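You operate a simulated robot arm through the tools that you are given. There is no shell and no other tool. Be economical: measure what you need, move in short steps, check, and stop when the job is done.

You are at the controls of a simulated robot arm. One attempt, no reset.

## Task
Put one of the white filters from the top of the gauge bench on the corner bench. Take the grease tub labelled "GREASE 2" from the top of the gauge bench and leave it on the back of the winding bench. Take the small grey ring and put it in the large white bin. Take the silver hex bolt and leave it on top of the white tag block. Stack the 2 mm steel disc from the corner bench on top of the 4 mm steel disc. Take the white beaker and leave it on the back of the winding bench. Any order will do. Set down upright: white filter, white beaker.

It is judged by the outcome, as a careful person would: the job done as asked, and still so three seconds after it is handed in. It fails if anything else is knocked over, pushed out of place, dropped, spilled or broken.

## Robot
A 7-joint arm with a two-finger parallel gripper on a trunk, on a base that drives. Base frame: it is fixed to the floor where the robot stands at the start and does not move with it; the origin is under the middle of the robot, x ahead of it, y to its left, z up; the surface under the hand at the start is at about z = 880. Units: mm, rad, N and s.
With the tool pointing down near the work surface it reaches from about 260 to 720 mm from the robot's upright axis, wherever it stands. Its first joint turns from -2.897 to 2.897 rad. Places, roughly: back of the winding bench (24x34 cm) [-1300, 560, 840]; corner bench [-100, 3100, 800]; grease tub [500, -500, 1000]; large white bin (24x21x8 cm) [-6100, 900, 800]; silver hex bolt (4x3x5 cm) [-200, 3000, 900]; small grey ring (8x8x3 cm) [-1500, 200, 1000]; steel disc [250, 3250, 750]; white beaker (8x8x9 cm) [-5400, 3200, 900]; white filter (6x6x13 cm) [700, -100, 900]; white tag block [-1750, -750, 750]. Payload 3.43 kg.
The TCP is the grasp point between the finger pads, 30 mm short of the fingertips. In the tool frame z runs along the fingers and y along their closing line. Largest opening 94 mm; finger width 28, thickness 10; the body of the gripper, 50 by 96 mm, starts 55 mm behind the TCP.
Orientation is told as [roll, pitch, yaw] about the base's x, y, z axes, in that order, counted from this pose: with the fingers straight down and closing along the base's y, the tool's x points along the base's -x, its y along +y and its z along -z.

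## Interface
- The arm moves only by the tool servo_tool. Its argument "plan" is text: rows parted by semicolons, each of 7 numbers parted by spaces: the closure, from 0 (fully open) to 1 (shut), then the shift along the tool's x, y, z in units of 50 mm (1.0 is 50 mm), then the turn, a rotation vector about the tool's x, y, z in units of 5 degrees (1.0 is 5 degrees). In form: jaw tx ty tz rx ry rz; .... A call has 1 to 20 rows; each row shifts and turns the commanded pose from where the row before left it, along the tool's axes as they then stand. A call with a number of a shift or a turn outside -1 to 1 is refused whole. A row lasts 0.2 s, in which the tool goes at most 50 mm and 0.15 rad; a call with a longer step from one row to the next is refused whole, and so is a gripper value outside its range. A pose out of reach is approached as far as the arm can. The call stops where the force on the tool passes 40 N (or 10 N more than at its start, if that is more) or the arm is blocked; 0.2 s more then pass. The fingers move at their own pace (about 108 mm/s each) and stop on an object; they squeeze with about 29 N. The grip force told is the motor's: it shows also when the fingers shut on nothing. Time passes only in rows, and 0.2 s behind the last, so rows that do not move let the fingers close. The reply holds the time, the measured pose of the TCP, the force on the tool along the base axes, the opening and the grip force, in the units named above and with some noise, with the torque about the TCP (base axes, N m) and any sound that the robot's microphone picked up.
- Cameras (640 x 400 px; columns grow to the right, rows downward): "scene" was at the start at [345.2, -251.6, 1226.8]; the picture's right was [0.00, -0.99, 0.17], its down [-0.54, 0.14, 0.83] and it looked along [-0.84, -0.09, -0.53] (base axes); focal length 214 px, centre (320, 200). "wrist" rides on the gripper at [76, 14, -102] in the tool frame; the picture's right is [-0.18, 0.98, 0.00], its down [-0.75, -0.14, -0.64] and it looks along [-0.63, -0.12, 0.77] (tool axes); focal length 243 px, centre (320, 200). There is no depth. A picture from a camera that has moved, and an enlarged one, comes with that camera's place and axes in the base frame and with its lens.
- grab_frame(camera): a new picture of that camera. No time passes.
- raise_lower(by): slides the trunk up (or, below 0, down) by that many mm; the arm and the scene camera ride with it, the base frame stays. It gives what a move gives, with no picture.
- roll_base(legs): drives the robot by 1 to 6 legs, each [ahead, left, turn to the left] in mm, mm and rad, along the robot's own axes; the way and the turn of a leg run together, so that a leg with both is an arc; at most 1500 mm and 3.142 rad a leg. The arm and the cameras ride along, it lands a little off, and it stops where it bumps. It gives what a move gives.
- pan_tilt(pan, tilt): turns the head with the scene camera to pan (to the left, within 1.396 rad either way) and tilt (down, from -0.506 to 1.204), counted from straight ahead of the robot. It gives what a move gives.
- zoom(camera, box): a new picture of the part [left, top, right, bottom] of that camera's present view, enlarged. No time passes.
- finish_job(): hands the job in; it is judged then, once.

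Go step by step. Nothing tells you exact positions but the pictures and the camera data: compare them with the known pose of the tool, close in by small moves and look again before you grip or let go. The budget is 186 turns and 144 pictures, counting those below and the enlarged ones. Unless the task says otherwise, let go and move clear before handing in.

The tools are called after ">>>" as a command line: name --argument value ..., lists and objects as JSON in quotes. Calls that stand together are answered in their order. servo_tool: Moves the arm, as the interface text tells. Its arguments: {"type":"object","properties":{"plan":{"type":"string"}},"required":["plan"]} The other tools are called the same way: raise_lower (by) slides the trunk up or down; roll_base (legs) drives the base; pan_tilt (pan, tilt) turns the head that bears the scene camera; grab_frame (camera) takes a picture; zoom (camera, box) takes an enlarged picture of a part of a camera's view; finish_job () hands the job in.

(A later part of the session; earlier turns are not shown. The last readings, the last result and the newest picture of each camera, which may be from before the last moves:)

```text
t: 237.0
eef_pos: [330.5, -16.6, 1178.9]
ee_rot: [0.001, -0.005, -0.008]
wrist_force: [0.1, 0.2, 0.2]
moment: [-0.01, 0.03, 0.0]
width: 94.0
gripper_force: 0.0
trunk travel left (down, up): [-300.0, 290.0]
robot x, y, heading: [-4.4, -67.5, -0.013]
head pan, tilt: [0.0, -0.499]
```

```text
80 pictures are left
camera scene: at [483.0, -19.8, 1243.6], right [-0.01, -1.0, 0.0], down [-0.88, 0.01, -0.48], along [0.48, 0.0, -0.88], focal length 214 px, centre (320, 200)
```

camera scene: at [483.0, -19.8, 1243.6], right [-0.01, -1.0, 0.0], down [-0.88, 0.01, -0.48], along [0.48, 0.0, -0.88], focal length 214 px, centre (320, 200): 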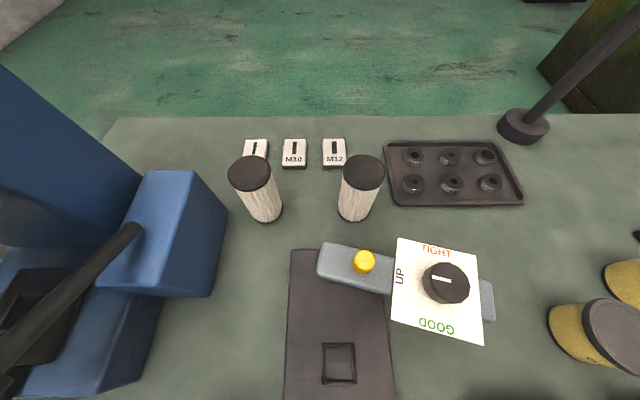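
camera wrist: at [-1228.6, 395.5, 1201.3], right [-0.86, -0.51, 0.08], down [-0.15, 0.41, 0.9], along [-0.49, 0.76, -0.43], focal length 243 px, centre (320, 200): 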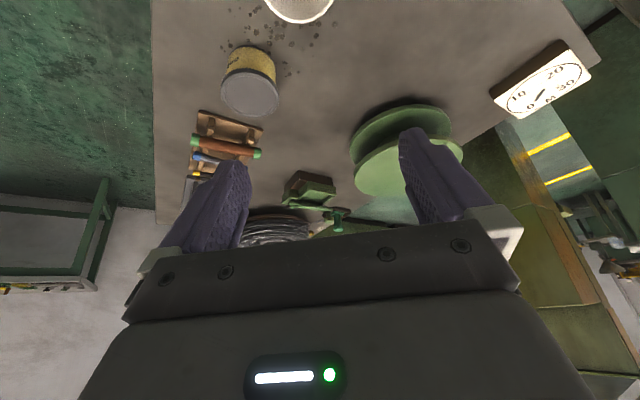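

Two filters; I'll take the right one at ≈(657, -81). Move above it.

>>> servo_tool --plan "0 -0.815 -0.152 0 0 0 0; 0 -0.815 -0.152 0 0 0 0; 0 -0.815 -0.152 0 0 0 0; 0 -0.815 -0.152 0 0 0 0; 0 -0.815 -0.152 0 0 0 0; 0 -0.815 -0.152 0 0 0 0; 0 -0.815 -0.152 0 0 0 0; 0 -0.815 -0.152 0 0 0 0; 0 0 0 0.9 0 0 0; 0 0 0 0.9 0 0 0; 0 0 0 0 0 0 0; 0 0 0 0 0 0 0"

>>> grab_frame --camera "wrist"

```text
t: 238.9
eef_pos: [631.3, -49.7, 1186.2]
ee_rot: [-0.007, -0.024, 0.01]
wrist_force: [-5.3, -10.2, -22.9]
moment: [1.54, 0.65, -0.67]
width: 93.7
gripper_force: 0.1
trunk travel left (down, up): [-300.0, 290.0]
robot x, y, heading: [-11.6, -64.4, 0.003]
head pan, tilt: [0.0, -0.499]
stopped in row 9: the force on the tool passed its limit at 51 N (the readings are from after the stop); the commanded pose is now the measured one
```

```text
79 pictures are left
camera wrist: at [553.4, -36.3, 1287.2], right [0.17, 0.98, 0.0], down [0.74, -0.13, 0.66], along [0.65, -0.12, -0.75], focal length 243 px, centre (320, 200)
```

wrist: 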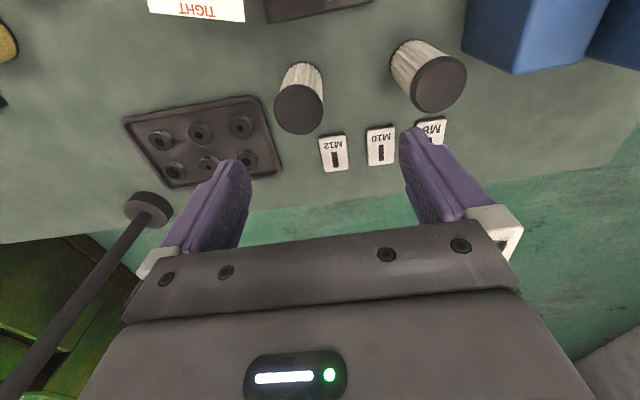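

Unexpected contact with something above/ahead (perhaps the lamp head). Back off first and look.

>>> servo_tool --plan "0 0.4 0 0 0 0 0; 0 0.8 0 0 0 0 0; 0 0.8 0 0 0 0 0; 0 0.8 0 0 0 0 0; 0 0 0 0 0 0 0; 0 0 0 0 0 0 0"

>>> pan_tilt --pan -1.39 --tilt -0.5

>>> grab_frame --camera "scene"

>>> pan_tilt --pan 1.39 --tilt -0.5

>>> grab_frame --camera "scene"

```text
t: 240.3
eef_pos: [519.5, -68.9, 1167.8]
ee_rot: [0.002, 0.001, 0.008]
wrist_force: [0.7, 0.4, -0.2]
moment: [-0.01, 0.04, 0.0]
width: 93.7
gripper_force: 0.0
trunk travel left (down, up): [-300.0, 290.0]
robot x, y, heading: [-7.6, -63.9, 0.006]
head pan, tilt: [0.0, -0.499]
```

```text
t: 241.8
eef_pos: [521.0, -71.7, 1167.1]
ee_rot: [0.004, 0.003, 0.005]
wrist_force: [3.8, -7.6, -14.6]
moment: [1.31, 2.51, -1.0]
width: 94.0
gripper_force: 0.1
trunk travel left (down, up): [-300.0, 290.0]
robot x, y, heading: [-1.2, -64.5, 0.012]
head pan, tilt: [-1.389, -0.499]
```

```text
78 pictures are left
camera scene: at [673.4, -139.6, 1284.7], right [0.0, -0.19, 0.98], down [-0.88, -0.47, -0.09], along [0.48, -0.86, -0.17], focal length 214 px, centre (320, 200)
```

scene: 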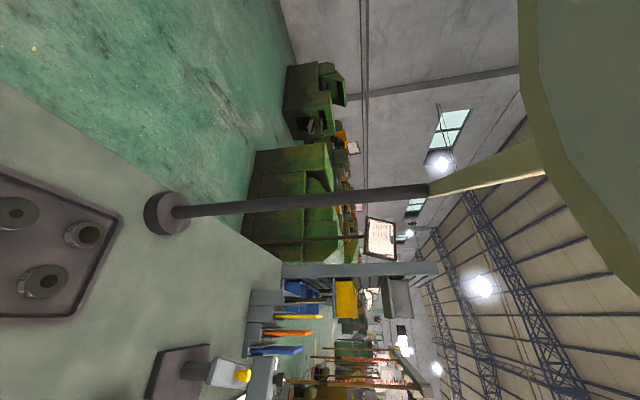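

```text
t: 244.3
eef_pos: [517.7, -65.0, 1168.1]
ee_rot: [0.002, 0.001, 0.013]
wrist_force: [-8.2, 15.3, -11.6]
moment: [-2.7, 0.23, 2.1]
width: 94.0
gripper_force: 0.1
trunk travel left (down, up): [-300.0, 290.0]
robot x, y, heading: [0.7, -59.7, 0.007]
head pan, tilt: [1.389, -0.499]
```

```text
77 pictures are left
camera scene: at [669.6, 1.6, 1286.1], right [0.0, -0.19, -0.98], down [-0.89, 0.45, -0.09], along [0.46, 0.87, -0.17], focal length 214 px, centre (320, 200)
```

scene: 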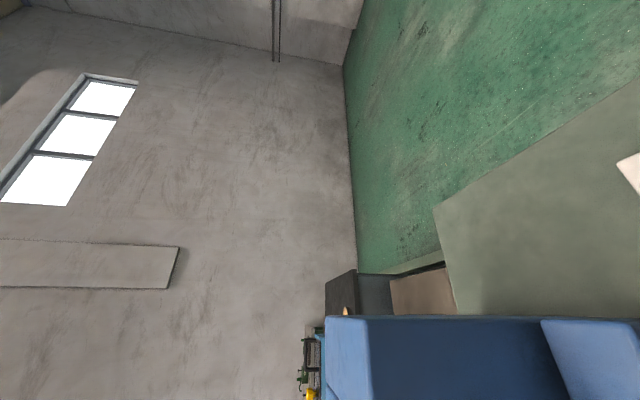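

The scene head physically touches an overhead lamp shade. Pan to 0, retract and approach lower.

>>> pan_tilt --pan 0 --tilt -0.5

>>> servo_tool --plan "0 0.8 0 0 0 0 0; 0 0.8 0 0 0 0 0; 0 0.8 0 0 0 0 0; 0 0 0 0.7 0 0 0; 0 0 0 0.7 0 0 0; 0 0 0 0.7 0 0 0; 0 0 0 0 0 0 0"

>>> pan_tilt --pan -1.2 --tilt -0.5

>>> grab_frame --camera "scene"

```text
t: 245.8
eef_pos: [519.1, -69.9, 1168.8]
ee_rot: [0.002, -0.001, 0.007]
wrist_force: [0.2, -0.2, -0.6]
moment: [0.01, 0.05, 0.03]
width: 94.1
gripper_force: 0.1
trunk travel left (down, up): [-300.0, 290.0]
robot x, y, heading: [-2.3, -62.2, 0.011]
head pan, tilt: [0.0, -0.499]
```

```text
t: 247.4
eef_pos: [398.5, -69.5, 1064.5]
ee_rot: [0.005, -0.003, 0.007]
wrist_force: [0.1, -0.5, 0.2]
moment: [-0.04, -0.02, -0.02]
width: 94.0
gripper_force: 0.0
trunk travel left (down, up): [-300.0, 290.0]
robot x, y, heading: [-2.2, -65.1, 0.007]
head pan, tilt: [0.0, -0.499]
```

```text
t: 248.8
eef_pos: [400.7, -69.2, 1062.5]
ee_rot: [0.003, -0.002, 0.006]
wrist_force: [0.5, -0.2, 0.6]
moment: [0.04, 0.0, 0.0]
width: 93.9
gripper_force: 0.0
trunk travel left (down, up): [-300.0, 290.0]
robot x, y, heading: [-5.2, -64.0, 0.011]
head pan, tilt: [-1.201, -0.499]
```

```text
76 pictures are left
camera scene: at [553.6, -132.7, 1169.9], right [0.0, -0.37, 0.93], down [-0.87, -0.45, -0.18], along [0.48, -0.81, -0.32], focal length 214 px, centre (320, 200)
```

scene: 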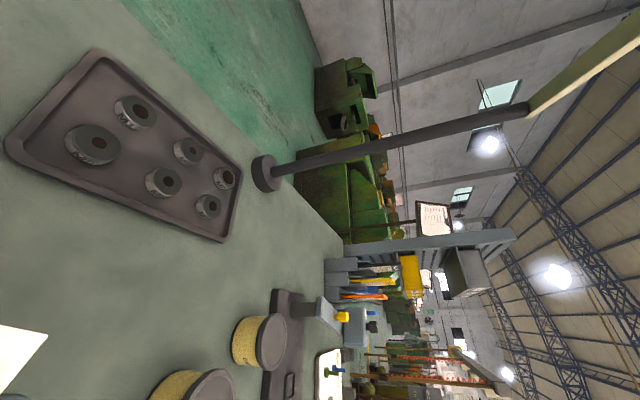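

Lamp upright and in place. Approach the filter low at z≈1062.

>>> pan_tilt --pan 0 --tilt -0.5

>>> servo_tool --plan "0 -0.85 -0.04 0 0 0 0; 0 -0.85 -0.04 0 0 0 0; 0 -0.85 -0.04 0 0 0 0; 0 -0.85 -0.04 0 0 0 0; 0 -0.85 -0.04 0 0 0 0; 0 0 0 0 0 0 0; 0 0 0 0 0 0 0"

>>> grab_frame --camera "wrist"

```text
t: 250.2
eef_pos: [400.5, -68.1, 1062.3]
ee_rot: [0.003, -0.001, 0.007]
wrist_force: [-0.1, 0.3, 0.1]
moment: [0.0, -0.02, 0.0]
width: 94.2
gripper_force: 0.1
trunk travel left (down, up): [-300.0, 290.0]
robot x, y, heading: [-0.2, -63.8, 0.01]
head pan, tilt: [0.0, -0.499]
```

```text
t: 251.8
eef_pos: [614.8, -78.4, 1064.0]
ee_rot: [0.003, 0.0, 0.006]
wrist_force: [0.1, -0.2, 0.1]
moment: [0.01, 0.01, 0.02]
width: 94.4
gripper_force: 0.0
trunk travel left (down, up): [-300.0, 290.0]
robot x, y, heading: [0.3, -61.7, 0.014]
head pan, tilt: [0.0, -0.499]
```

```text
75 pictures are left
camera wrist: at [538.6, -65.8, 1166.3], right [0.18, 0.98, 0.0], down [0.75, -0.14, 0.64], along [0.63, -0.11, -0.77], focal length 243 px, centre (320, 200)
```

wrist: 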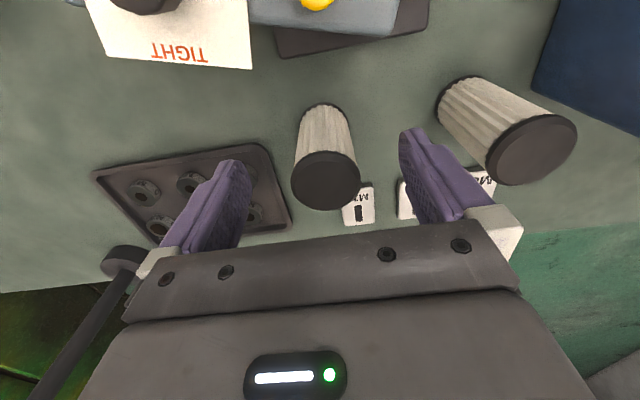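

Filter at (648, -82). Align and descend to z≈968, then grip.

>>> servo_tool --plan "0 -0.66 -0.08 0 0 0 0; 0 0 0 0 0 0 0; 0 0 0 0.65 0 0 0; 0 0 0 0.65 0 0 0; 0 0 0 0.62 0 0 0; 0 0 0 0 0 0 0; 1 0 0 0 0 0 0; 1 0 0 0 0 0 0; 1 0 0 0 0 0 0; 1 0 0 0 0 0 0"

>>> grab_frame --camera "wrist"

```text
t: 254.0
eef_pos: [646.9, -81.4, 967.4]
ee_rot: [0.003, 0.0, 0.008]
wrist_force: [0.5, -0.4, 1.3]
moment: [-0.12, -0.06, -0.04]
width: 63.1
gripper_force: 29.1
trunk travel left (down, up): [-300.0, 290.0]
robot x, y, heading: [-2.1, -65.0, 0.008]
head pan, tilt: [0.0, -0.499]
```

```text
74 pictures are left
camera wrist: at [570.3, -69.1, 1070.0], right [0.18, 0.98, 0.0], down [0.75, -0.14, 0.64], along [0.63, -0.11, -0.77], focal length 243 px, centre (320, 200)
```

wrist: 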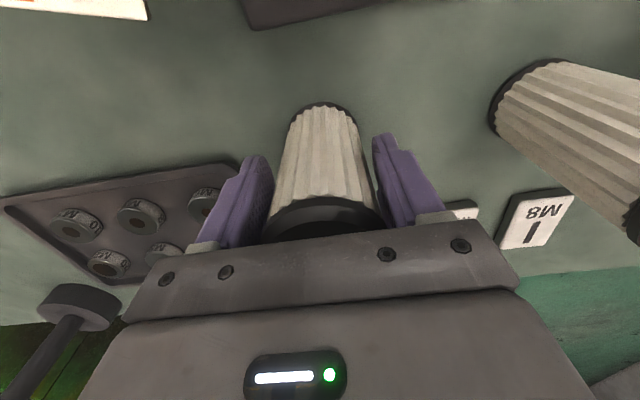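

Gripped. Lift 130 mm (below the lamp) and retract.

>>> servo_tool --plan "1 0 0 -0.4 0 0 0; 1 0 0 -0.8 0 0 0; 1 0 0 -0.8 0 0 0; 1 0 0 -0.6 0 0 0; 1 0.85 0 0 0 0 0; 1 0.85 0 0 0 0 0; 1 0.85 0 0 0 0 0; 1 0.85 0 0 0 0 0; 1 0.85 0 0 0 0 0; 1 0.85 0 0 0 0 0; 1 0.85 0 0 0 0 0; 1 0.6 0 0 0 0 0; 1 0 0 -0.8 0 0 0; 1 0 0 -0.8 0 0 0; 1 0 0 0 0 0 0; 1 0 0 0 0 0 0"

>>> roll_base --legs '[[-400, 0, 0]]'

>>> grab_frame --camera "scene"

```text
t: 257.4
eef_pos: [316.9, -84.9, 1178.7]
ee_rot: [0.003, -0.002, 0.007]
wrist_force: [0.6, -0.5, 0.1]
moment: [0.04, -0.03, 0.01]
width: 0.0
gripper_force: 28.5
trunk travel left (down, up): [-300.0, 290.0]
robot x, y, heading: [-1.6, -66.1, 0.008]
head pan, tilt: [0.0, -0.499]
```

```text
t: 259.9
eef_pos: [-81.6, -87.0, 1177.8]
ee_rot: [0.004, -0.001, 0.012]
wrist_force: [0.3, 0.1, -0.2]
moment: [-0.02, 0.0, 0.02]
width: 0.0
gripper_force: 28.9
trunk travel left (down, up): [-300.0, 290.0]
robot x, y, heading: [-400.2, -66.0, 0.007]
head pan, tilt: [0.0, -0.499]
```

```text
73 pictures are left
camera scene: at [70.5, -87.0, 1242.3], right [0.01, -1.0, 0.0], down [-0.88, -0.01, -0.48], along [0.48, 0.01, -0.88], focal length 214 px, centre (320, 200)
```

scene: 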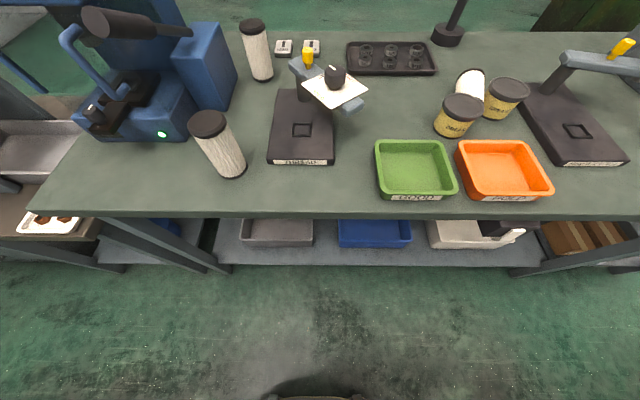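

The filter slipped out: I see a white object lying by the tubs. Zoom to inspect.

>>> zoom --camera "scene" --box '[180, 0, 580, 220]'

>>> zoom --camera "scene" --box '[410, 50, 550, 150]'

```text
1.60 times, centred on (380, 110) of scene
camera zoom: at [70.5, -87.0, 1242.3], right [0.01, -1.0, 0.0], down [-0.88, -0.01, -0.48], along [0.48, 0.01, -0.88], focal length 343 px, centre (224, 344)
```

zoom: 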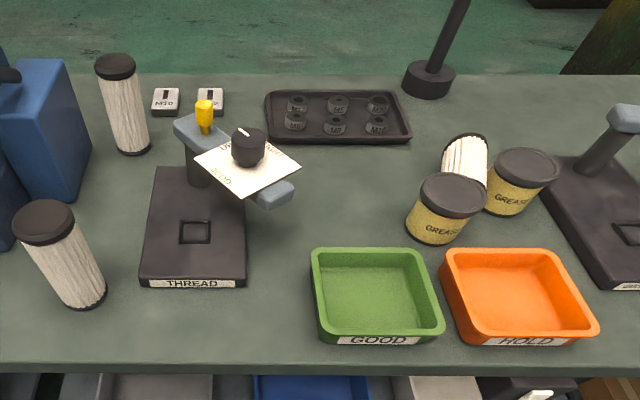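

```text
4.00 times, centred on (480, 100) of scene
camera zoom: at [70.5, -87.0, 1242.3], right [0.01, -1.0, 0.0], down [-0.88, -0.01, -0.48], along [0.48, 0.01, -0.88], focal length 858 px, centre (-320, 600)
```

zoom: 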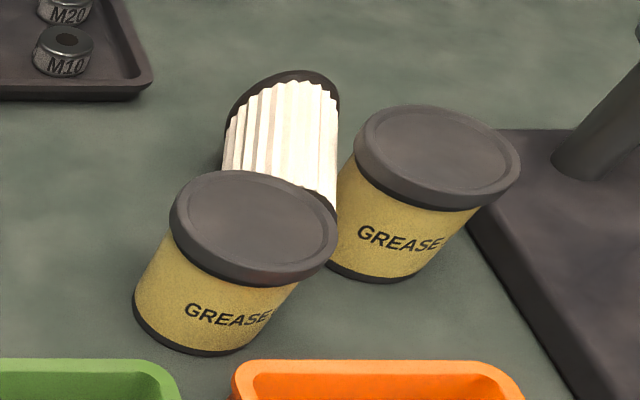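

The filter fell (likely clipped the gauge on retract) and lies against the two tubs, which appear unmoved. I'll go look from above to pick it up.

>>> roll_base --legs '[[0, -370, 0], [360, 0, 0]]'

>>> servo_tool --plan "0 -0.6 0 0.5 0 0 0; 0 0 0 0.5 0 0 0; 0 0 0 0 0 0 0; 0 0 0 0 0 0 0"

>>> grab_frame --camera "scene"

>>> grab_frame --camera "wrist"

```text
t: 264.2
eef_pos: [284.0, -452.2, 1177.2]
ee_rot: [0.003, 0.0, 0.006]
wrist_force: [0.3, 0.8, -0.1]
moment: [-0.01, 0.03, 0.01]
width: 0.1
gripper_force: 29.0
trunk travel left (down, up): [-300.0, 290.0]
robot x, y, heading: [-36.4, -434.6, 0.009]
head pan, tilt: [0.0, -0.499]
```

```text
t: 265.2
eef_pos: [313.5, -450.7, 1127.5]
ee_rot: [0.002, -0.001, 0.007]
wrist_force: [-0.1, 0.8, -0.5]
moment: [-0.01, 0.02, 0.0]
width: 94.1
gripper_force: 0.1
trunk travel left (down, up): [-300.0, 290.0]
robot x, y, heading: [-36.4, -431.5, 0.007]
head pan, tilt: [0.0, -0.499]
```

```text
70 pictures are left
camera scene: at [466.0, -451.7, 1192.2], right [0.01, -1.0, 0.0], down [-0.88, -0.01, -0.48], along [0.48, 0.01, -0.88], focal length 214 px, centre (320, 200)
```

scene: 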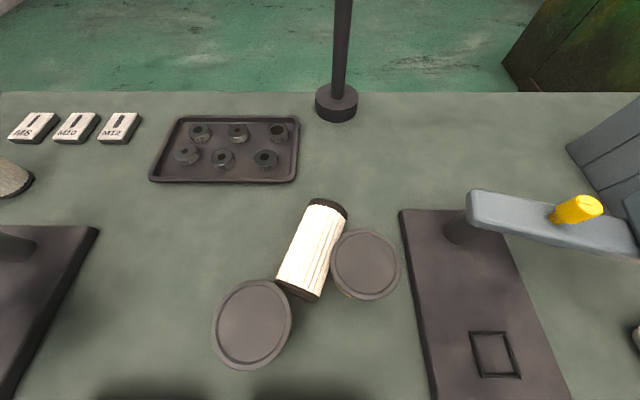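

```text
69 pictures are left
camera wrist: at [237.1, -438.8, 1230.9], right [0.18, 0.98, 0.0], down [0.75, -0.14, 0.64], along [0.63, -0.11, -0.77], focal length 243 px, centre (320, 200)
```

wrist: 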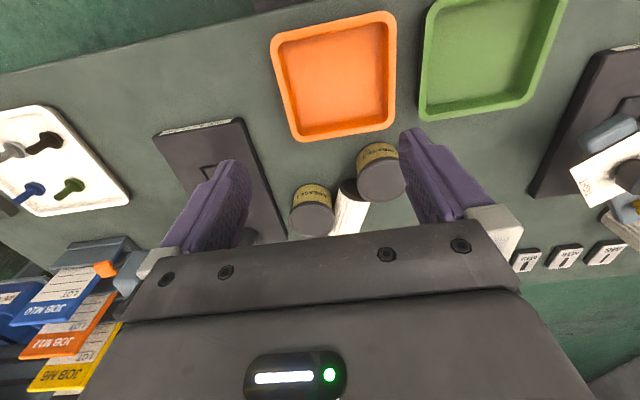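

Tubs unmoved. The fallen filter's axis runs ≈(0.95,-0.31), centre ≈(545,-444). I'll grasp it across near its far end with yaw -18°, moving above first.

>>> servo_tool --plan "0.2 -0.797 -0.026 0 0 0 0; 0.2 -0.797 -0.026 0 0 0 0; 0.2 -0.797 -0.026 0 0 0 0; 0.2 -0.797 -0.026 0 0 0 0; 0.2 -0.797 -0.026 0 0 0 0; 0.2 -0.797 -0.026 0 0 0 0; 0.2 -0.797 -0.026 0 0 0 0; 0.2 0 0 0.4 0 0 0.92; 0.2 0 0 0.4 0 0 0.92; 0.2 0 0 0.4 0 0 0.92; 0.2 0 0 0.4 0 0 0.92; 0.2 0 0 0 0 0 0; 0.2 0 0 0 0 0 0"

>>> pan_tilt --pan 0 --tilt 0.4

>>> grab_frame --camera "scene"

>>> grab_frame --camera "wrist"

```text
t: 268.0
eef_pos: [592.0, -457.3, 1048.7]
ee_rot: [0.004, 0.0, -0.315]
wrist_force: [0.6, 0.1, -0.1]
moment: [0.03, -0.01, -0.04]
width: 75.2
gripper_force: 0.1
trunk travel left (down, up): [-300.0, 290.0]
robot x, y, heading: [-34.2, -436.8, 0.011]
head pan, tilt: [0.0, -0.499]
```

```text
t: 269.2
eef_pos: [593.5, -457.9, 1048.0]
ee_rot: [0.004, 0.001, -0.315]
wrist_force: [-0.5, -1.2, -0.1]
moment: [-0.01, -0.04, 0.02]
width: 75.2
gripper_force: 0.1
trunk travel left (down, up): [-300.0, 290.0]
robot x, y, heading: [-36.1, -430.6, 0.011]
head pan, tilt: [0.0, 0.4]
```

```text
68 pictures are left
camera scene: at [665.5, -481.9, 1086.9], right [-0.31, -0.95, 0.0], down [-0.88, 0.28, 0.39], along [-0.37, 0.12, -0.92], focal length 214 px, centre (320, 200)
```

scene: 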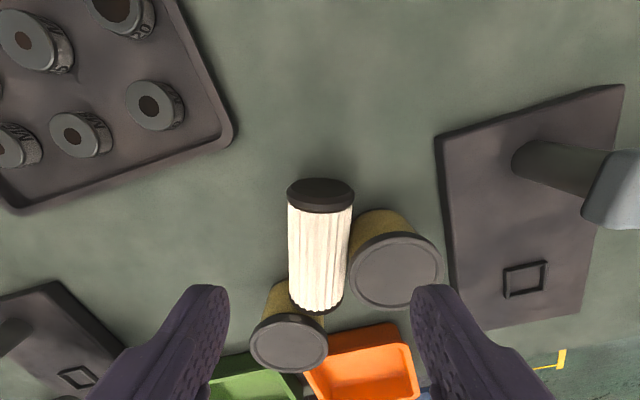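

```text
67 pictures are left
camera wrist: at [525.3, -422.1, 1151.4], right [0.48, 0.88, 0.0], down [0.67, -0.37, 0.64], along [0.56, -0.3, -0.77], focal length 243 px, centre (320, 200)
```

wrist: 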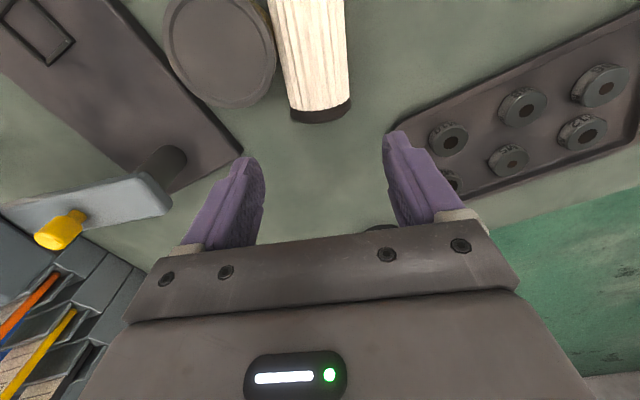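

Fingers are centred on the filter's far end. Shift 12 mm in and descend, then grip.

>>> servo_tool --plan "0.2 0.25 0 0 0 0 0; 0.2 0 0 0.8 0 0 0; 0.2 0 0 0.8 0 0 0; 0.2 0 0 0.6 0 0 0; 0.2 0 0 0.42 0 0 0; 0.2 0 0 0 0 0 0; 0.2 0 0 0 0 0 0"

>>> grab_frame --camera "scene"

>>> grab_frame --camera "wrist"

```text
t: 270.0
eef_pos: [584.5, -454.0, 975.1]
ee_rot: [0.006, -0.016, -0.312]
wrist_force: [0.7, 1.5, 12.3]
moment: [-0.38, 0.3, -0.07]
width: 74.7
gripper_force: 0.0
trunk travel left (down, up): [-300.0, 290.0]
robot x, y, heading: [-35.3, -433.7, 0.01]
head pan, tilt: [0.0, 0.4]
stopped in row 4: the force on the tool passed its limit at 55 N (the readings are from after the stop); the commanded pose is now the measured one
```

```text
66 pictures are left
camera scene: at [656.7, -478.4, 1014.7], right [-0.31, -0.95, -0.01], down [-0.88, 0.28, 0.38], along [-0.36, 0.12, -0.93], focal length 214 px, centre (320, 200)
```

scene: 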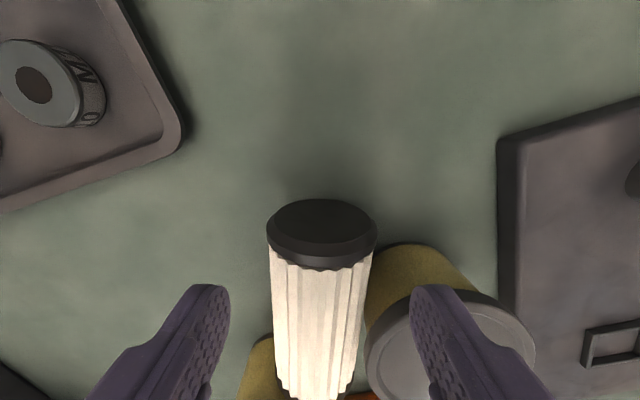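

```text
65 pictures are left
camera wrist: at [515.6, -418.7, 1077.1], right [0.48, 0.88, 0.01], down [0.66, -0.37, 0.65], along [0.58, -0.31, -0.76], focal length 243 px, centre (320, 200)
```

wrist: 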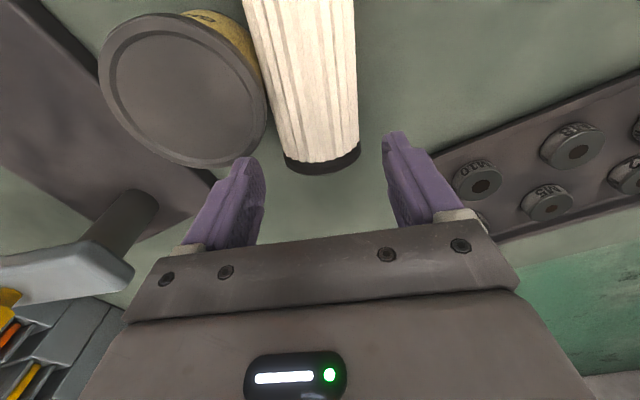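

The right finger touched tub 1's lid. Raise, narrow the opening and shift 11 mm outward, then descend.

>>> servo_tool --plan "0.2 0 0 -0.4 0 0 0; 0.29 -0.22 0 0 0 0.18 0; 0.29 0 0 0 0 0 0; 0.29 0 0 0.4 0 0 0; 0.29 0 0 0.3 0 0 0; 0.29 0 0 0 0 0 0"

>>> grab_frame --camera "wrist"

```text
t: 271.4
eef_pos: [595.1, -457.6, 959.1]
ee_rot: [0.006, 0.003, -0.312]
wrist_force: [-0.3, 0.2, -0.5]
moment: [-0.02, 0.02, -0.01]
width: 66.7
gripper_force: 0.1
trunk travel left (down, up): [-300.0, 290.0]
robot x, y, heading: [-39.3, -433.0, 0.005]
head pan, tilt: [0.0, 0.4]
```

```text
64 pictures are left
camera wrist: at [527.6, -422.7, 1061.9], right [0.48, 0.88, 0.0], down [0.67, -0.37, 0.64], along [0.56, -0.3, -0.77], focal length 243 px, centre (320, 200)
```

wrist: 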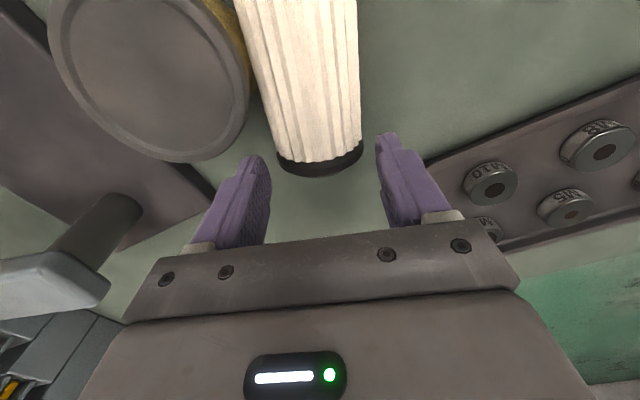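

Past the lid level with no contact. Continue down and grip.

>>> servo_tool --plan "0.29 0 0 0.3 0 0 0; 0.29 0 0 0.3 0 0 0; 0.29 0 0 0.24 0 0 0; 0.29 0 0 0 0 0 0; 1 0 0 0 0 0 0; 1 0 0 0 0 0 0; 1 0 0 0 0 0 0"

>>> grab_frame --camera "wrist"

```text
t: 273.0
eef_pos: [596.0, -458.2, 917.1]
ee_rot: [0.006, 0.003, -0.314]
wrist_force: [0.0, -0.7, -0.5]
moment: [-0.06, -0.07, -0.01]
width: 60.1
gripper_force: 29.3
trunk travel left (down, up): [-300.0, 290.0]
robot x, y, heading: [-38.4, -432.9, 0.007]
head pan, tilt: [0.0, 0.4]
```

```text
63 pictures are left
camera wrist: at [527.9, -422.4, 1020.0], right [0.48, 0.88, 0.0], down [0.68, -0.37, 0.64], along [0.56, -0.3, -0.77], focal length 243 px, centre (320, 200)
```

wrist: 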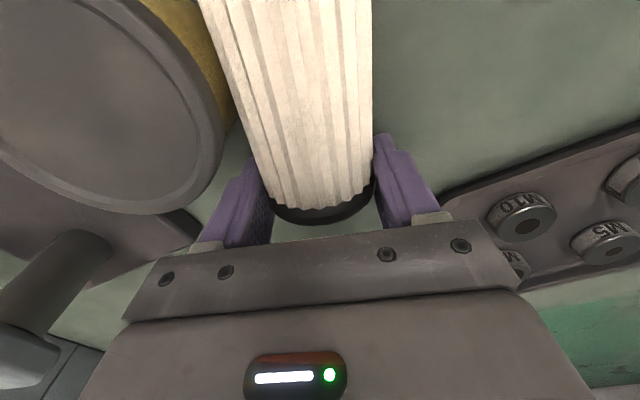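

Gripped. Slide it slightly away from the tubs, then lift.

>>> servo_tool --plan "1 0 0 -0.06 0 0 0; 1 -0.2 0.08 0 0 0 0; 1 -0.25 0.08 0 0 0 0; 1 0 0 -0.3 0 0 0; 1 0 0 -0.6 0 0 0; 1 0 0 -0.8 0 0 0; 1 0 0 -0.8 0 0 0; 1 0 0 -0.8 0 0 0; 1 0 0 0 0 0 0; 1 0 0 0 0 0 0"

>>> grab_frame --camera "wrist"

>>> grab_frame --camera "scene"

```text
t: 275.2
eef_pos: [619.2, -459.3, 1084.1]
ee_rot: [0.005, 0.003, -0.313]
wrist_force: [0.1, -0.2, -1.7]
moment: [0.01, -0.07, -0.01]
width: 59.9
gripper_force: 28.9
trunk travel left (down, up): [-300.0, 290.0]
robot x, y, heading: [-30.7, -434.8, 0.003]
head pan, tilt: [0.0, 0.4]
```

```text
62 pictures are left
camera wrist: at [551.3, -422.6, 1187.8], right [0.48, 0.88, 0.0], down [0.68, -0.37, 0.64], along [0.56, -0.3, -0.77], focal length 243 px, centre (320, 200)
```

wrist: 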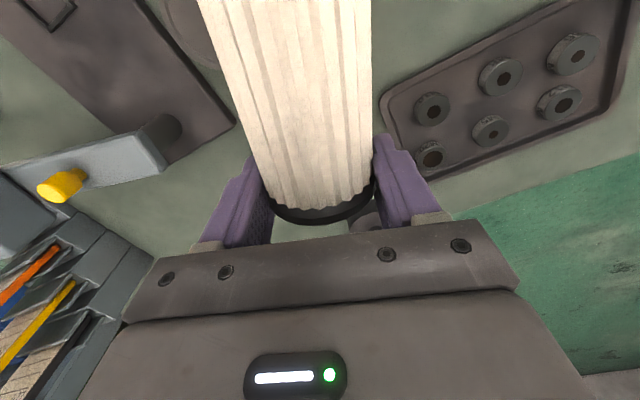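

```text
61 pictures are left
camera scene: at [691.3, -482.0, 1122.7], right [-0.31, -0.95, -0.01], down [-0.88, 0.28, 0.39], along [-0.37, 0.13, -0.92], focal length 214 px, centre (320, 200)
```

scene: 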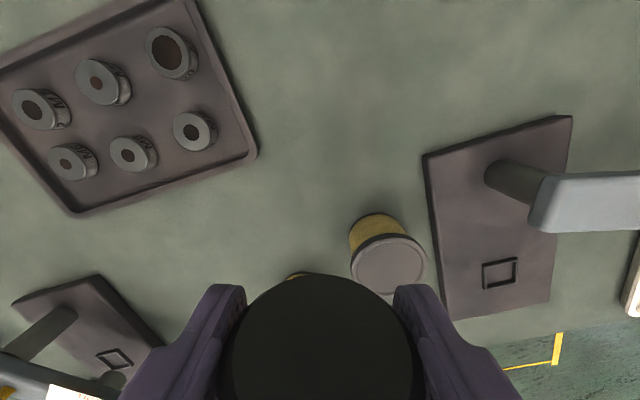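

Filter held firmly and tubs are in place. Back off, tuck, turn to face +y and head to the corner bench.

>>> roll_base --legs '[[-400, 0, 0]]'

>>> servo_tool --plan "1 0.761 -0.247 -0.2 0 0 0; 1 0.761 -0.247 -0.2 0 0 0; 1 0.761 -0.247 -0.2 0 0 0; 1 0.761 -0.247 -0.2 0 0 0; 1 0.761 -0.247 -0.2 0 0 0; 1 0 0 0 0 0 0"

>>> roll_base --legs '[[0, 0, 1.567], [1400, 0, 0], [1200, -150, 0]]'

>>> pan_tilt --pan 0 --tilt -0.5

>>> grab_frame --camera "scene"

```text
t: 277.7
eef_pos: [217.3, -459.1, 1085.2]
ee_rot: [0.006, 0.005, -0.312]
wrist_force: [-0.3, -0.6, -0.5]
moment: [0.0, -0.11, 0.01]
width: 60.0
gripper_force: 29.2
trunk travel left (down, up): [-300.0, 290.0]
robot x, y, heading: [-435.3, -433.2, 0.006]
head pan, tilt: [0.0, 0.4]
```

```text
t: 279.1
eef_pos: [17.2, -461.1, 1134.2]
ee_rot: [0.006, 0.003, -0.31]
wrist_force: [-0.3, 0.3, -0.5]
moment: [-0.01, -0.06, -0.02]
width: 60.1
gripper_force: 29.4
trunk travel left (down, up): [-300.0, 290.0]
robot x, y, heading: [-437.5, -433.8, 0.008]
head pan, tilt: [0.0, 0.4]
```

```text
t: 295.7
eef_pos: [-271.5, 2623.9, 1134.1]
ee_rot: [0.005, 0.003, 1.256]
wrist_force: [-0.2, -0.3, -0.6]
moment: [0.08, 0.02, -0.01]
width: 59.8
gripper_force: 29.2
trunk travel left (down, up): [-300.0, 290.0]
robot x, y, heading: [-299.9, 2172.2, 1.576]
head pan, tilt: [0.0, 0.4]
```

```text
t: 296.9
eef_pos: [-269.6, 2623.3, 1133.4]
ee_rot: [0.005, 0.004, 1.255]
wrist_force: [-0.8, 0.4, 0.1]
moment: [0.09, -0.02, -0.04]
width: 59.6
gripper_force: 28.6
trunk travel left (down, up): [-300.0, 290.0]
robot x, y, heading: [-297.2, 2171.7, 1.578]
head pan, tilt: [0.0, -0.499]
```

```text
60 pictures are left
camera scene: at [-220.5, 2764.4, 1197.2], right [0.95, -0.31, -0.01], down [-0.28, -0.84, -0.47], along [0.14, 0.45, -0.88], focal length 214 px, centre (320, 200)
```

scene: 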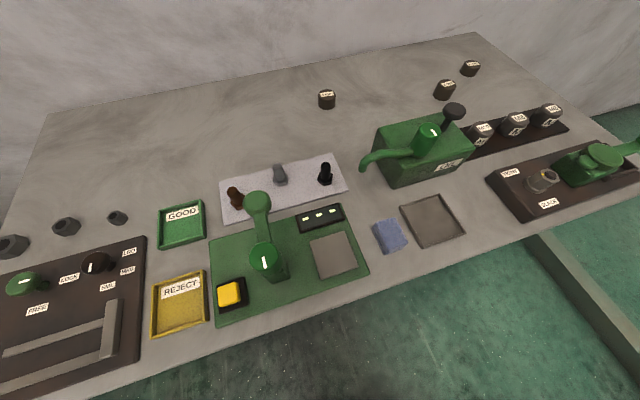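

The corner bench: bolts on a pale tray, labelled pucks at the back. Zoom in.

>>> zoom --camera "scene" --box '[300, 50, 500, 150]'

>>> zoom --camera "scene" --box '[180, 140, 400, 280]'

```text
3.20 times, centred on (400, 100) of scene
camera zoom: at [-220.5, 2764.4, 1197.2], right [0.95, -0.31, -0.01], down [-0.28, -0.84, -0.47], along [0.14, 0.45, -0.88], focal length 686 px, centre (64, 520)
```

zoom: 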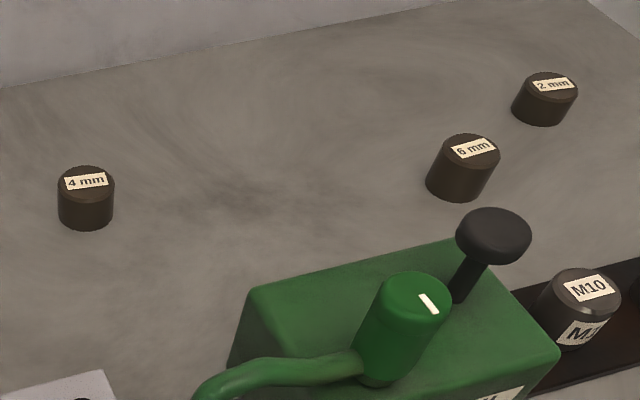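

```text
2.86 times, centred on (290, 210) of scene
camera zoom: at [-220.5, 2764.4, 1197.2], right [0.95, -0.31, -0.01], down [-0.28, -0.84, -0.47], along [0.14, 0.45, -0.88], focal length 613 px, centre (406, 171)
```

zoom: 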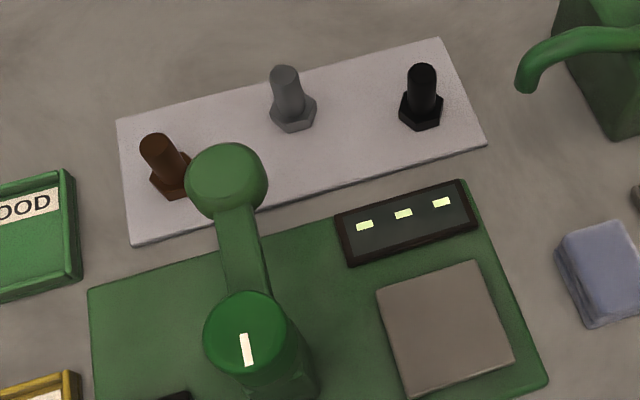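

Labels readable: 4 mm at ≈(-36, 3273), 6 mm, 2 mm further right; silver bolt is the middle one. Now I'll upright the filter: yaw to straight ahead, then pitch the tool so fingers point forward.

>>> servo_tool --plan "1 0 0 0 0 0 -0.92; 1 0 0 0 0 0 -0.92; 1 0 0 0 0 0 -0.92; 1 0 0 0 0 0 -0.92; 1 -0.9 0 0 0 0 0; 1 -0.9 0 0 0 0 0; 1 -0.9 0 0 0 0 0; 1 0 0 0 0 -1 0; 1 0 0 0 0 -1 0; 1 0 0 0 0 -1 0; 1 0 0 0 0 -1 0; 1 0 0 0 0 -1 0; 1 0 0 0 0 -1 0; 1 0 0 0 0 -1 0; 1 0 0 0 0 -1 0; 1 0 0 0 0 -1 0; 1 0 0 0 0 0 0; 1 0 0 0 0 0 0"

>>> grab_frame --camera "scene"

```text
t: 300.7
eef_pos: [-271.4, 2758.2, 1134.3]
ee_rot: [0.007, -0.785, 1.571]
wrist_force: [-0.8, -0.7, -1.8]
moment: [0.05, -0.04, -0.04]
width: 59.5
gripper_force: 29.3
trunk travel left (down, up): [-300.0, 290.0]
robot x, y, heading: [-301.2, 2168.5, 1.574]
head pan, tilt: [0.0, -0.499]
```

```text
57 pictures are left
camera scene: at [-267.5, 2818.8, 1285.3], right [1.0, 0.0, -0.01], down [0.0, -0.28, -0.96], along [-0.01, 0.96, -0.28], focal length 214 px, centre (320, 200)
```

scene: 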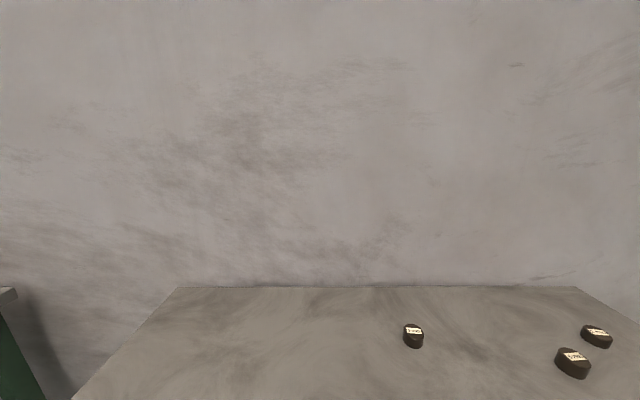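

Good, works. Complete the pitch to -90°, then look down-forward with the head.

>>> servo_tool --plan "1 0 0 0 0 -1 0; 1 0 0 0 0 -1 0; 1 0 0 0 0 -1 0; 1 0 0 0 0 -1 0; 1 0 0 0 0 -1 0; 1 0 0 0 0 -1 0; 1 0 0 0 0 -1 0; 1 0 0 0 0 -1 0; 1 0 0 0 0 -1 0; 1 0 0 0 0 0 0; 1 0 0 0 0 0 0"

>>> pan_tilt --pan 0 --tilt 0.9

>>> grab_frame --camera "scene"

>>> grab_frame --camera "wrist"

```text
t: 303.1
eef_pos: [-271.6, 2758.4, 1133.7]
ee_rot: [1.335, -1.563, 0.238]
wrist_force: [-0.4, -0.5, -0.8]
moment: [-0.03, -0.03, 0.02]
width: 59.4
gripper_force: 28.8
trunk travel left (down, up): [-300.0, 290.0]
robot x, y, heading: [-298.7, 2171.7, 1.574]
head pan, tilt: [0.0, -0.499]
```

```text
t: 304.6
eef_pos: [-270.7, 2759.1, 1133.3]
ee_rot: [1.265, -1.564, 0.31]
wrist_force: [-1.1, 0.0, -1.4]
moment: [-0.02, -0.04, 0.01]
width: 59.6
gripper_force: 29.4
trunk travel left (down, up): [-300.0, 290.0]
robot x, y, heading: [-301.4, 2168.3, 1.574]
head pan, tilt: [0.0, 0.901]
```

```text
56 pictures are left
camera scene: at [-267.7, 2702.5, 1164.8], right [1.0, 0.01, -0.01], down [0.0, -0.78, -0.62], along [-0.01, 0.62, -0.78], focal length 214 px, centre (320, 200)
```

scene: 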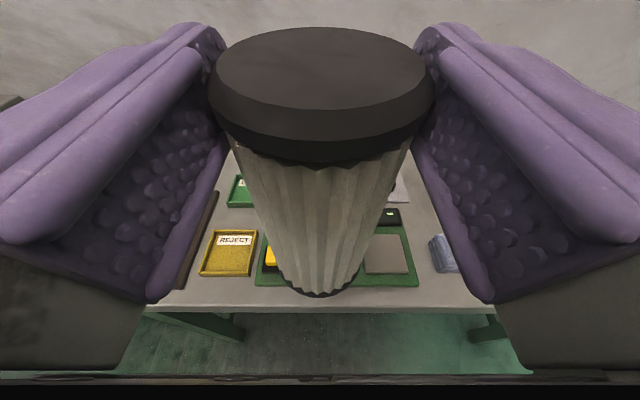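

```text
55 pictures are left
camera wrist: at [-284.9, 2654.5, 1058.1], right [-0.98, 0.0, 0.19], down [0.15, -0.64, 0.75], along [0.12, 0.77, 0.63], focal length 243 px, centre (320, 200)
```

wrist: 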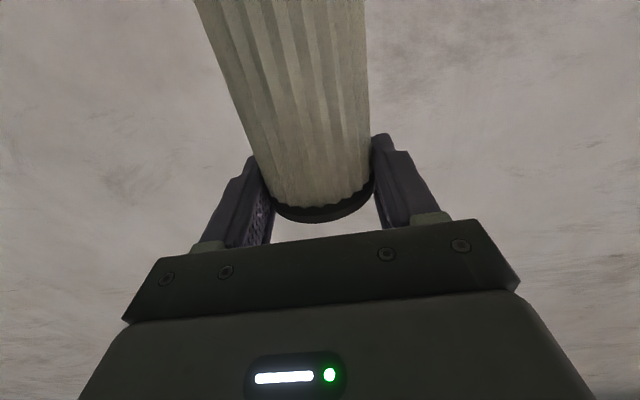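

Filter is upright in hand, but this bench's front is too cluttered for a horizontal gripper. I'll stand it temporarily on the cleared cabinet front (where the ring was) and regrip it from above.

>>> roll_base --legs '[[0, 0, 1.567], [0, 1500, 0], [0, 440, 0], [350, 0, 0]]'

>>> pan_tilt --pan 0 --tilt 0.5

>>> grab_frame --camera "scene"

```text
t: 319.9
eef_pos: [-1231.5, 274.3, 1133.9]
ee_rot: [1.177, -1.565, 1.968]
wrist_force: [0.5, 0.2, -2.0]
moment: [0.06, -0.05, -0.01]
width: 58.8
gripper_force: 28.5
trunk travel left (down, up): [-300.0, 290.0]
robot x, y, heading: [-640.3, 244.0, -3.14]
head pan, tilt: [0.0, 0.901]
```

```text
t: 320.8
eef_pos: [-1231.7, 274.1, 1134.0]
ee_rot: [1.258, -1.563, 1.888]
wrist_force: [0.1, -0.4, -1.8]
moment: [0.04, -0.02, -0.04]
width: 59.0
gripper_force: 29.2
trunk travel left (down, up): [-300.0, 290.0]
robot x, y, heading: [-644.2, 246.7, -3.143]
head pan, tilt: [0.0, 0.499]
```

```text
54 pictures are left
camera scene: at [-1189.4, 274.1, 1198.5], right [0.0, 1.0, -0.01], down [0.48, 0.0, -0.88], along [-0.88, -0.01, -0.48], focal length 214 px, centre (320, 200)
```

scene: 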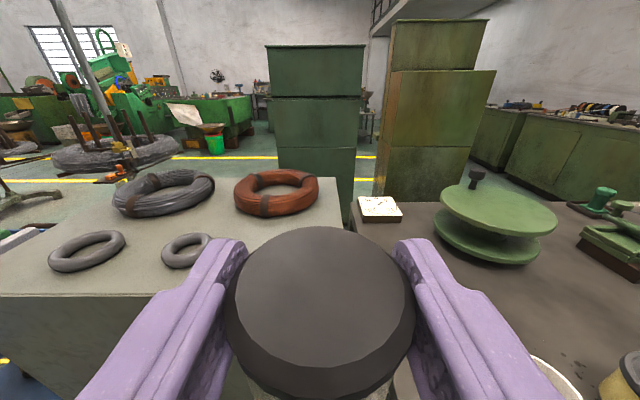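

Position over the cleared spot, then lower.

>>> roll_base --legs '[[220, 35, 0]]'

>>> servo_tool --plan "1 0.4 0 0 0 0 0; 1 0.4 0 0 0 0 0; 1 0.3 0 0 0 0 0; 1 0 0 0 0 0 0; 1 0 0 0 0 0 0"

>>> grab_frame --camera "scene"

```text
t: 322.5
eef_pos: [-1451.9, 239.2, 1132.9]
ee_rot: [1.139, -1.562, 2.005]
wrist_force: [-0.5, 0.6, -1.5]
moment: [0.03, -0.01, 0.03]
width: 59.0
gripper_force: 29.0
trunk travel left (down, up): [-300.0, 290.0]
robot x, y, heading: [-863.8, 210.6, -3.136]
head pan, tilt: [0.0, 0.499]
```

```text
t: 323.7
eef_pos: [-1451.7, 239.2, 1078.9]
ee_rot: [1.275, -1.564, 1.87]
wrist_force: [-0.4, -0.1, -0.6]
moment: [0.0, 0.01, -0.01]
width: 59.1
gripper_force: 29.1
trunk travel left (down, up): [-300.0, 290.0]
robot x, y, heading: [-861.8, 211.6, -3.134]
head pan, tilt: [0.0, 0.499]
```

```text
53 pictures are left
camera scene: at [-1410.0, 237.4, 1143.3], right [0.0, 1.0, -0.01], down [0.48, 0.0, -0.88], along [-0.88, -0.01, -0.48], focal length 214 px, centre (320, 200)
```

scene: 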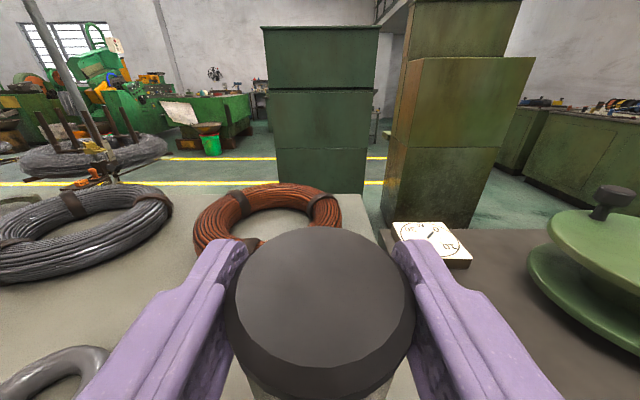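

>>> servo_tool --plan "1 0.12 0 0 0 0 0; 1 0.1 0 0 0 0 0; 1 0.08 0 0 0 0 0; 1 0.06 0 0 0 0 0; 1 0 0 0 0 0 0"

```text
t: 324.9
eef_pos: [-1452.0, 238.5, 1060.3]
ee_rot: [1.26, -1.564, 1.883]
wrist_force: [-0.1, 0.0, -0.6]
moment: [0.03, 0.01, 0.0]
width: 58.8
gripper_force: 29.3
trunk travel left (down, up): [-300.0, 290.0]
robot x, y, heading: [-861.6, 211.6, -3.136]
head pan, tilt: [0.0, 0.499]
```

>>> servo_tool --plan "1 0.06 0 0 0 0 0; 1 0.06 0 0 0 0 0; 1 0.06 0 0 0 0 0; 1 0 0 0 0 0 0"

```text
t: 325.9
eef_pos: [-1451.4, 237.7, 1052.1]
ee_rot: [2.031, -1.565, 1.112]
wrist_force: [-4.2, -1.5, 21.9]
moment: [0.05, 0.24, -0.04]
width: 59.4
gripper_force: 29.0
trunk travel left (down, up): [-300.0, 290.0]
robot x, y, heading: [-863.8, 207.6, -3.143]
head pan, tilt: [0.0, 0.499]
```

Contact. Release, back straight out, and look.

>>> servo_tool --plan "1 -0.03 0 0 0 0 0; 0.6 0 0 0 0 0 0; 0 0 0 0 0 0 0; 0 0 0 0 0 0 0; 0 0 0 -0.3 0 0 0; 0 0 0 -0.6 0 0 0; 0 0 0 -0.9 0 0 0; 0 0 0 -0.9 0 0 0; 0 0 0 0 0 0 0; 0 0 0 0 0 0 0"

>>> grab_frame --camera "scene"

```text
t: 327.5
eef_pos: [-1366.1, 238.7, 1047.1]
ee_rot: [0.223, -1.542, 2.925]
wrist_force: [-57.8, -8.0, -30.3]
moment: [0.49, -0.12, -0.97]
width: 93.9
gripper_force: 0.1
trunk travel left (down, up): [-300.0, 290.0]
robot x, y, heading: [-868.0, 209.8, -3.143]
head pan, tilt: [0.0, 0.499]
stopped in row 8: the force on the tool passed its limit at 237 N (the readings are from after the stop); the commanded pose is now the measured one
```

```text
52 pictures are left
camera scene: at [-1325.7, 236.6, 1113.3], right [-0.01, 1.0, -0.01], down [0.5, 0.0, -0.86], along [-0.86, -0.01, -0.5], focal length 214 px, centre (320, 200)
```

scene: 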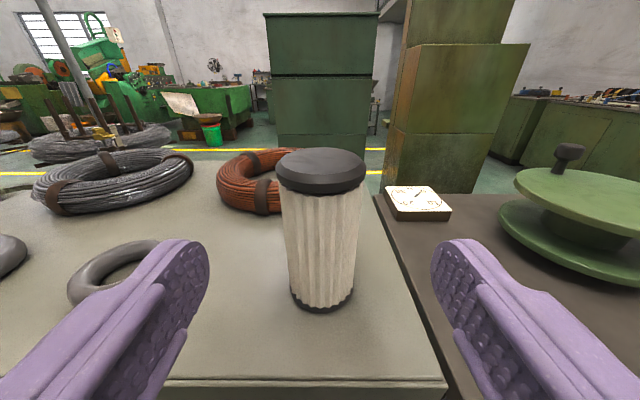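

Filter stands upright. The retract hit the robot's own body; I'll ease forward, then back the base away instead.

>>> servo_tool --plan "0 0 0 0.25 0 0 0; 0 0 0 0 0 0 0"

>>> roll_base --legs '[[-180, 0, 0]]'

```text
t: 328.1
eef_pos: [-1377.3, 236.5, 1048.9]
ee_rot: [0.31, -1.547, 2.835]
wrist_force: [0.0, 0.0, 0.5]
moment: [0.04, -0.04, 0.02]
width: 94.1
gripper_force: 0.0
trunk travel left (down, up): [-300.0, 290.0]
robot x, y, heading: [-865.2, 211.7, -3.141]
head pan, tilt: [0.0, 0.499]
```

```text
t: 329.6
eef_pos: [-1194.9, 237.7, 1048.8]
ee_rot: [0.303, -1.548, 2.844]
wrist_force: [0.7, -0.1, 0.0]
moment: [-0.01, 0.02, 0.01]
width: 94.3
gripper_force: 0.0
trunk travel left (down, up): [-300.0, 290.0]
robot x, y, heading: [-677.9, 209.1, -3.139]
head pan, tilt: [0.0, 0.499]
```

>>> servo_tool --plan "0 -0.8 0 0 0 0 0; 0 -0.8 0 0 0 0 0; 0 -0.4 0 0 0 1 0; 0 0 0 0 0 1 0; 0 0 0 0 0 1 0; 0 0 0 0 0 1 0; 0 0 0 0 0 1 0; 0 0 0 0 0 1 0; 0 0 0 0 0 1 0; 0 0 0 0 0 1 0; 0 0 0 0 0 1 0; 0 0 0 0 0 1 0; 0 0 0 0 0 1 0; 0 0 0 0 0 1 0; 0 0 0 0 0 1 0; 0 0 0 0 0 1 0; 0 0 0 0 0 1 0; 0 0 0 0 0 1 0; 0 0 0 0 0 1 0; 0 0 0 0 0 0.74 0"

>>> pan_tilt --pan 0 --tilt -0.5

>>> grab_frame --camera "scene"

```text
t: 333.8
eef_pos: [-1197.9, 238.5, 1147.6]
ee_rot: [0.006, 0.004, -3.136]
wrist_force: [0.4, -0.1, 0.8]
moment: [0.04, -0.04, 0.03]
width: 93.7
gripper_force: 0.0
trunk travel left (down, up): [-300.0, 290.0]
robot x, y, heading: [-680.8, 209.4, -3.139]
head pan, tilt: [0.0, 0.499]
```

```text
t: 335.1
eef_pos: [-1199.1, 238.8, 1148.3]
ee_rot: [0.007, -0.001, -3.137]
wrist_force: [0.3, 0.6, 0.2]
moment: [0.05, -0.03, -0.01]
width: 94.1
gripper_force: 0.0
trunk travel left (down, up): [-300.0, 290.0]
robot x, y, heading: [-681.1, 212.3, -3.142]
head pan, tilt: [0.0, -0.499]
```

```text
51 pictures are left
camera scene: at [-1345.8, 237.0, 1212.2], right [0.0, 1.0, -0.01], down [0.88, 0.0, -0.48], along [-0.48, -0.01, -0.88], focal length 214 px, centre (320, 200)
```

scene: 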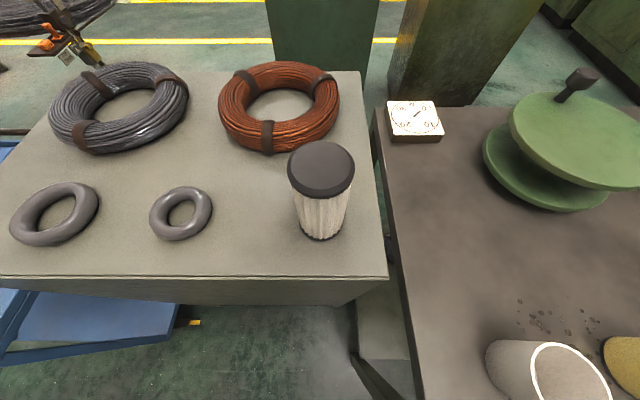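

Everything upright. Drive in and regrip the filter from above at (-1452, 239).

>>> roll_base --legs '[[180, 0, 0]]'

>>> servo_tool --plan "0 -0.73 0 0 0 0 0; 0 -0.73 0 0 0 0 0; 0 0 0 0 0 0 0; 0 0 0 0 0 0 0"

>>> grab_frame --camera "wrist"

```text
t: 336.6
eef_pos: [-1381.3, 237.9, 1147.4]
ee_rot: [0.006, 0.003, -3.137]
wrist_force: [0.0, -0.9, -0.2]
moment: [0.05, -0.04, 0.0]
width: 94.0
gripper_force: 0.0
trunk travel left (down, up): [-300.0, 290.0]
robot x, y, heading: [-863.7, 209.7, -3.137]
head pan, tilt: [0.0, -0.499]
```

```text
t: 337.6
eef_pos: [-1454.1, 238.1, 1148.7]
ee_rot: [0.006, 0.001, -3.136]
wrist_force: [-0.1, -0.3, 0.5]
moment: [0.0, 0.01, 0.01]
width: 93.9
gripper_force: 0.1
trunk travel left (down, up): [-300.0, 290.0]
robot x, y, heading: [-862.1, 211.4, -3.14]
head pan, tilt: [0.0, -0.499]
```

```text
50 pictures are left
camera wrist: at [-1376.9, 224.1, 1251.8], right [-0.18, -0.98, 0.01], down [-0.76, 0.14, 0.64], along [-0.63, 0.11, -0.77], focal length 243 px, centre (320, 200)
```

wrist: 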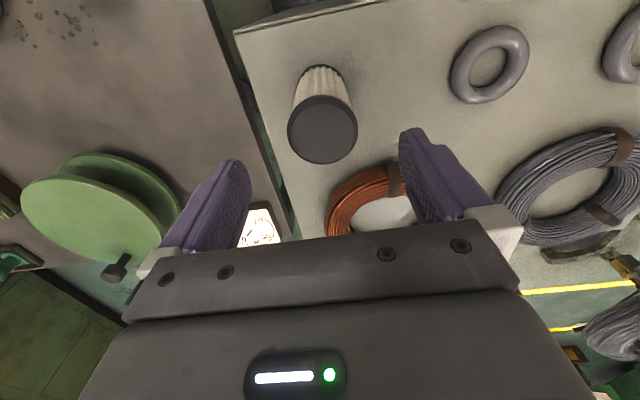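

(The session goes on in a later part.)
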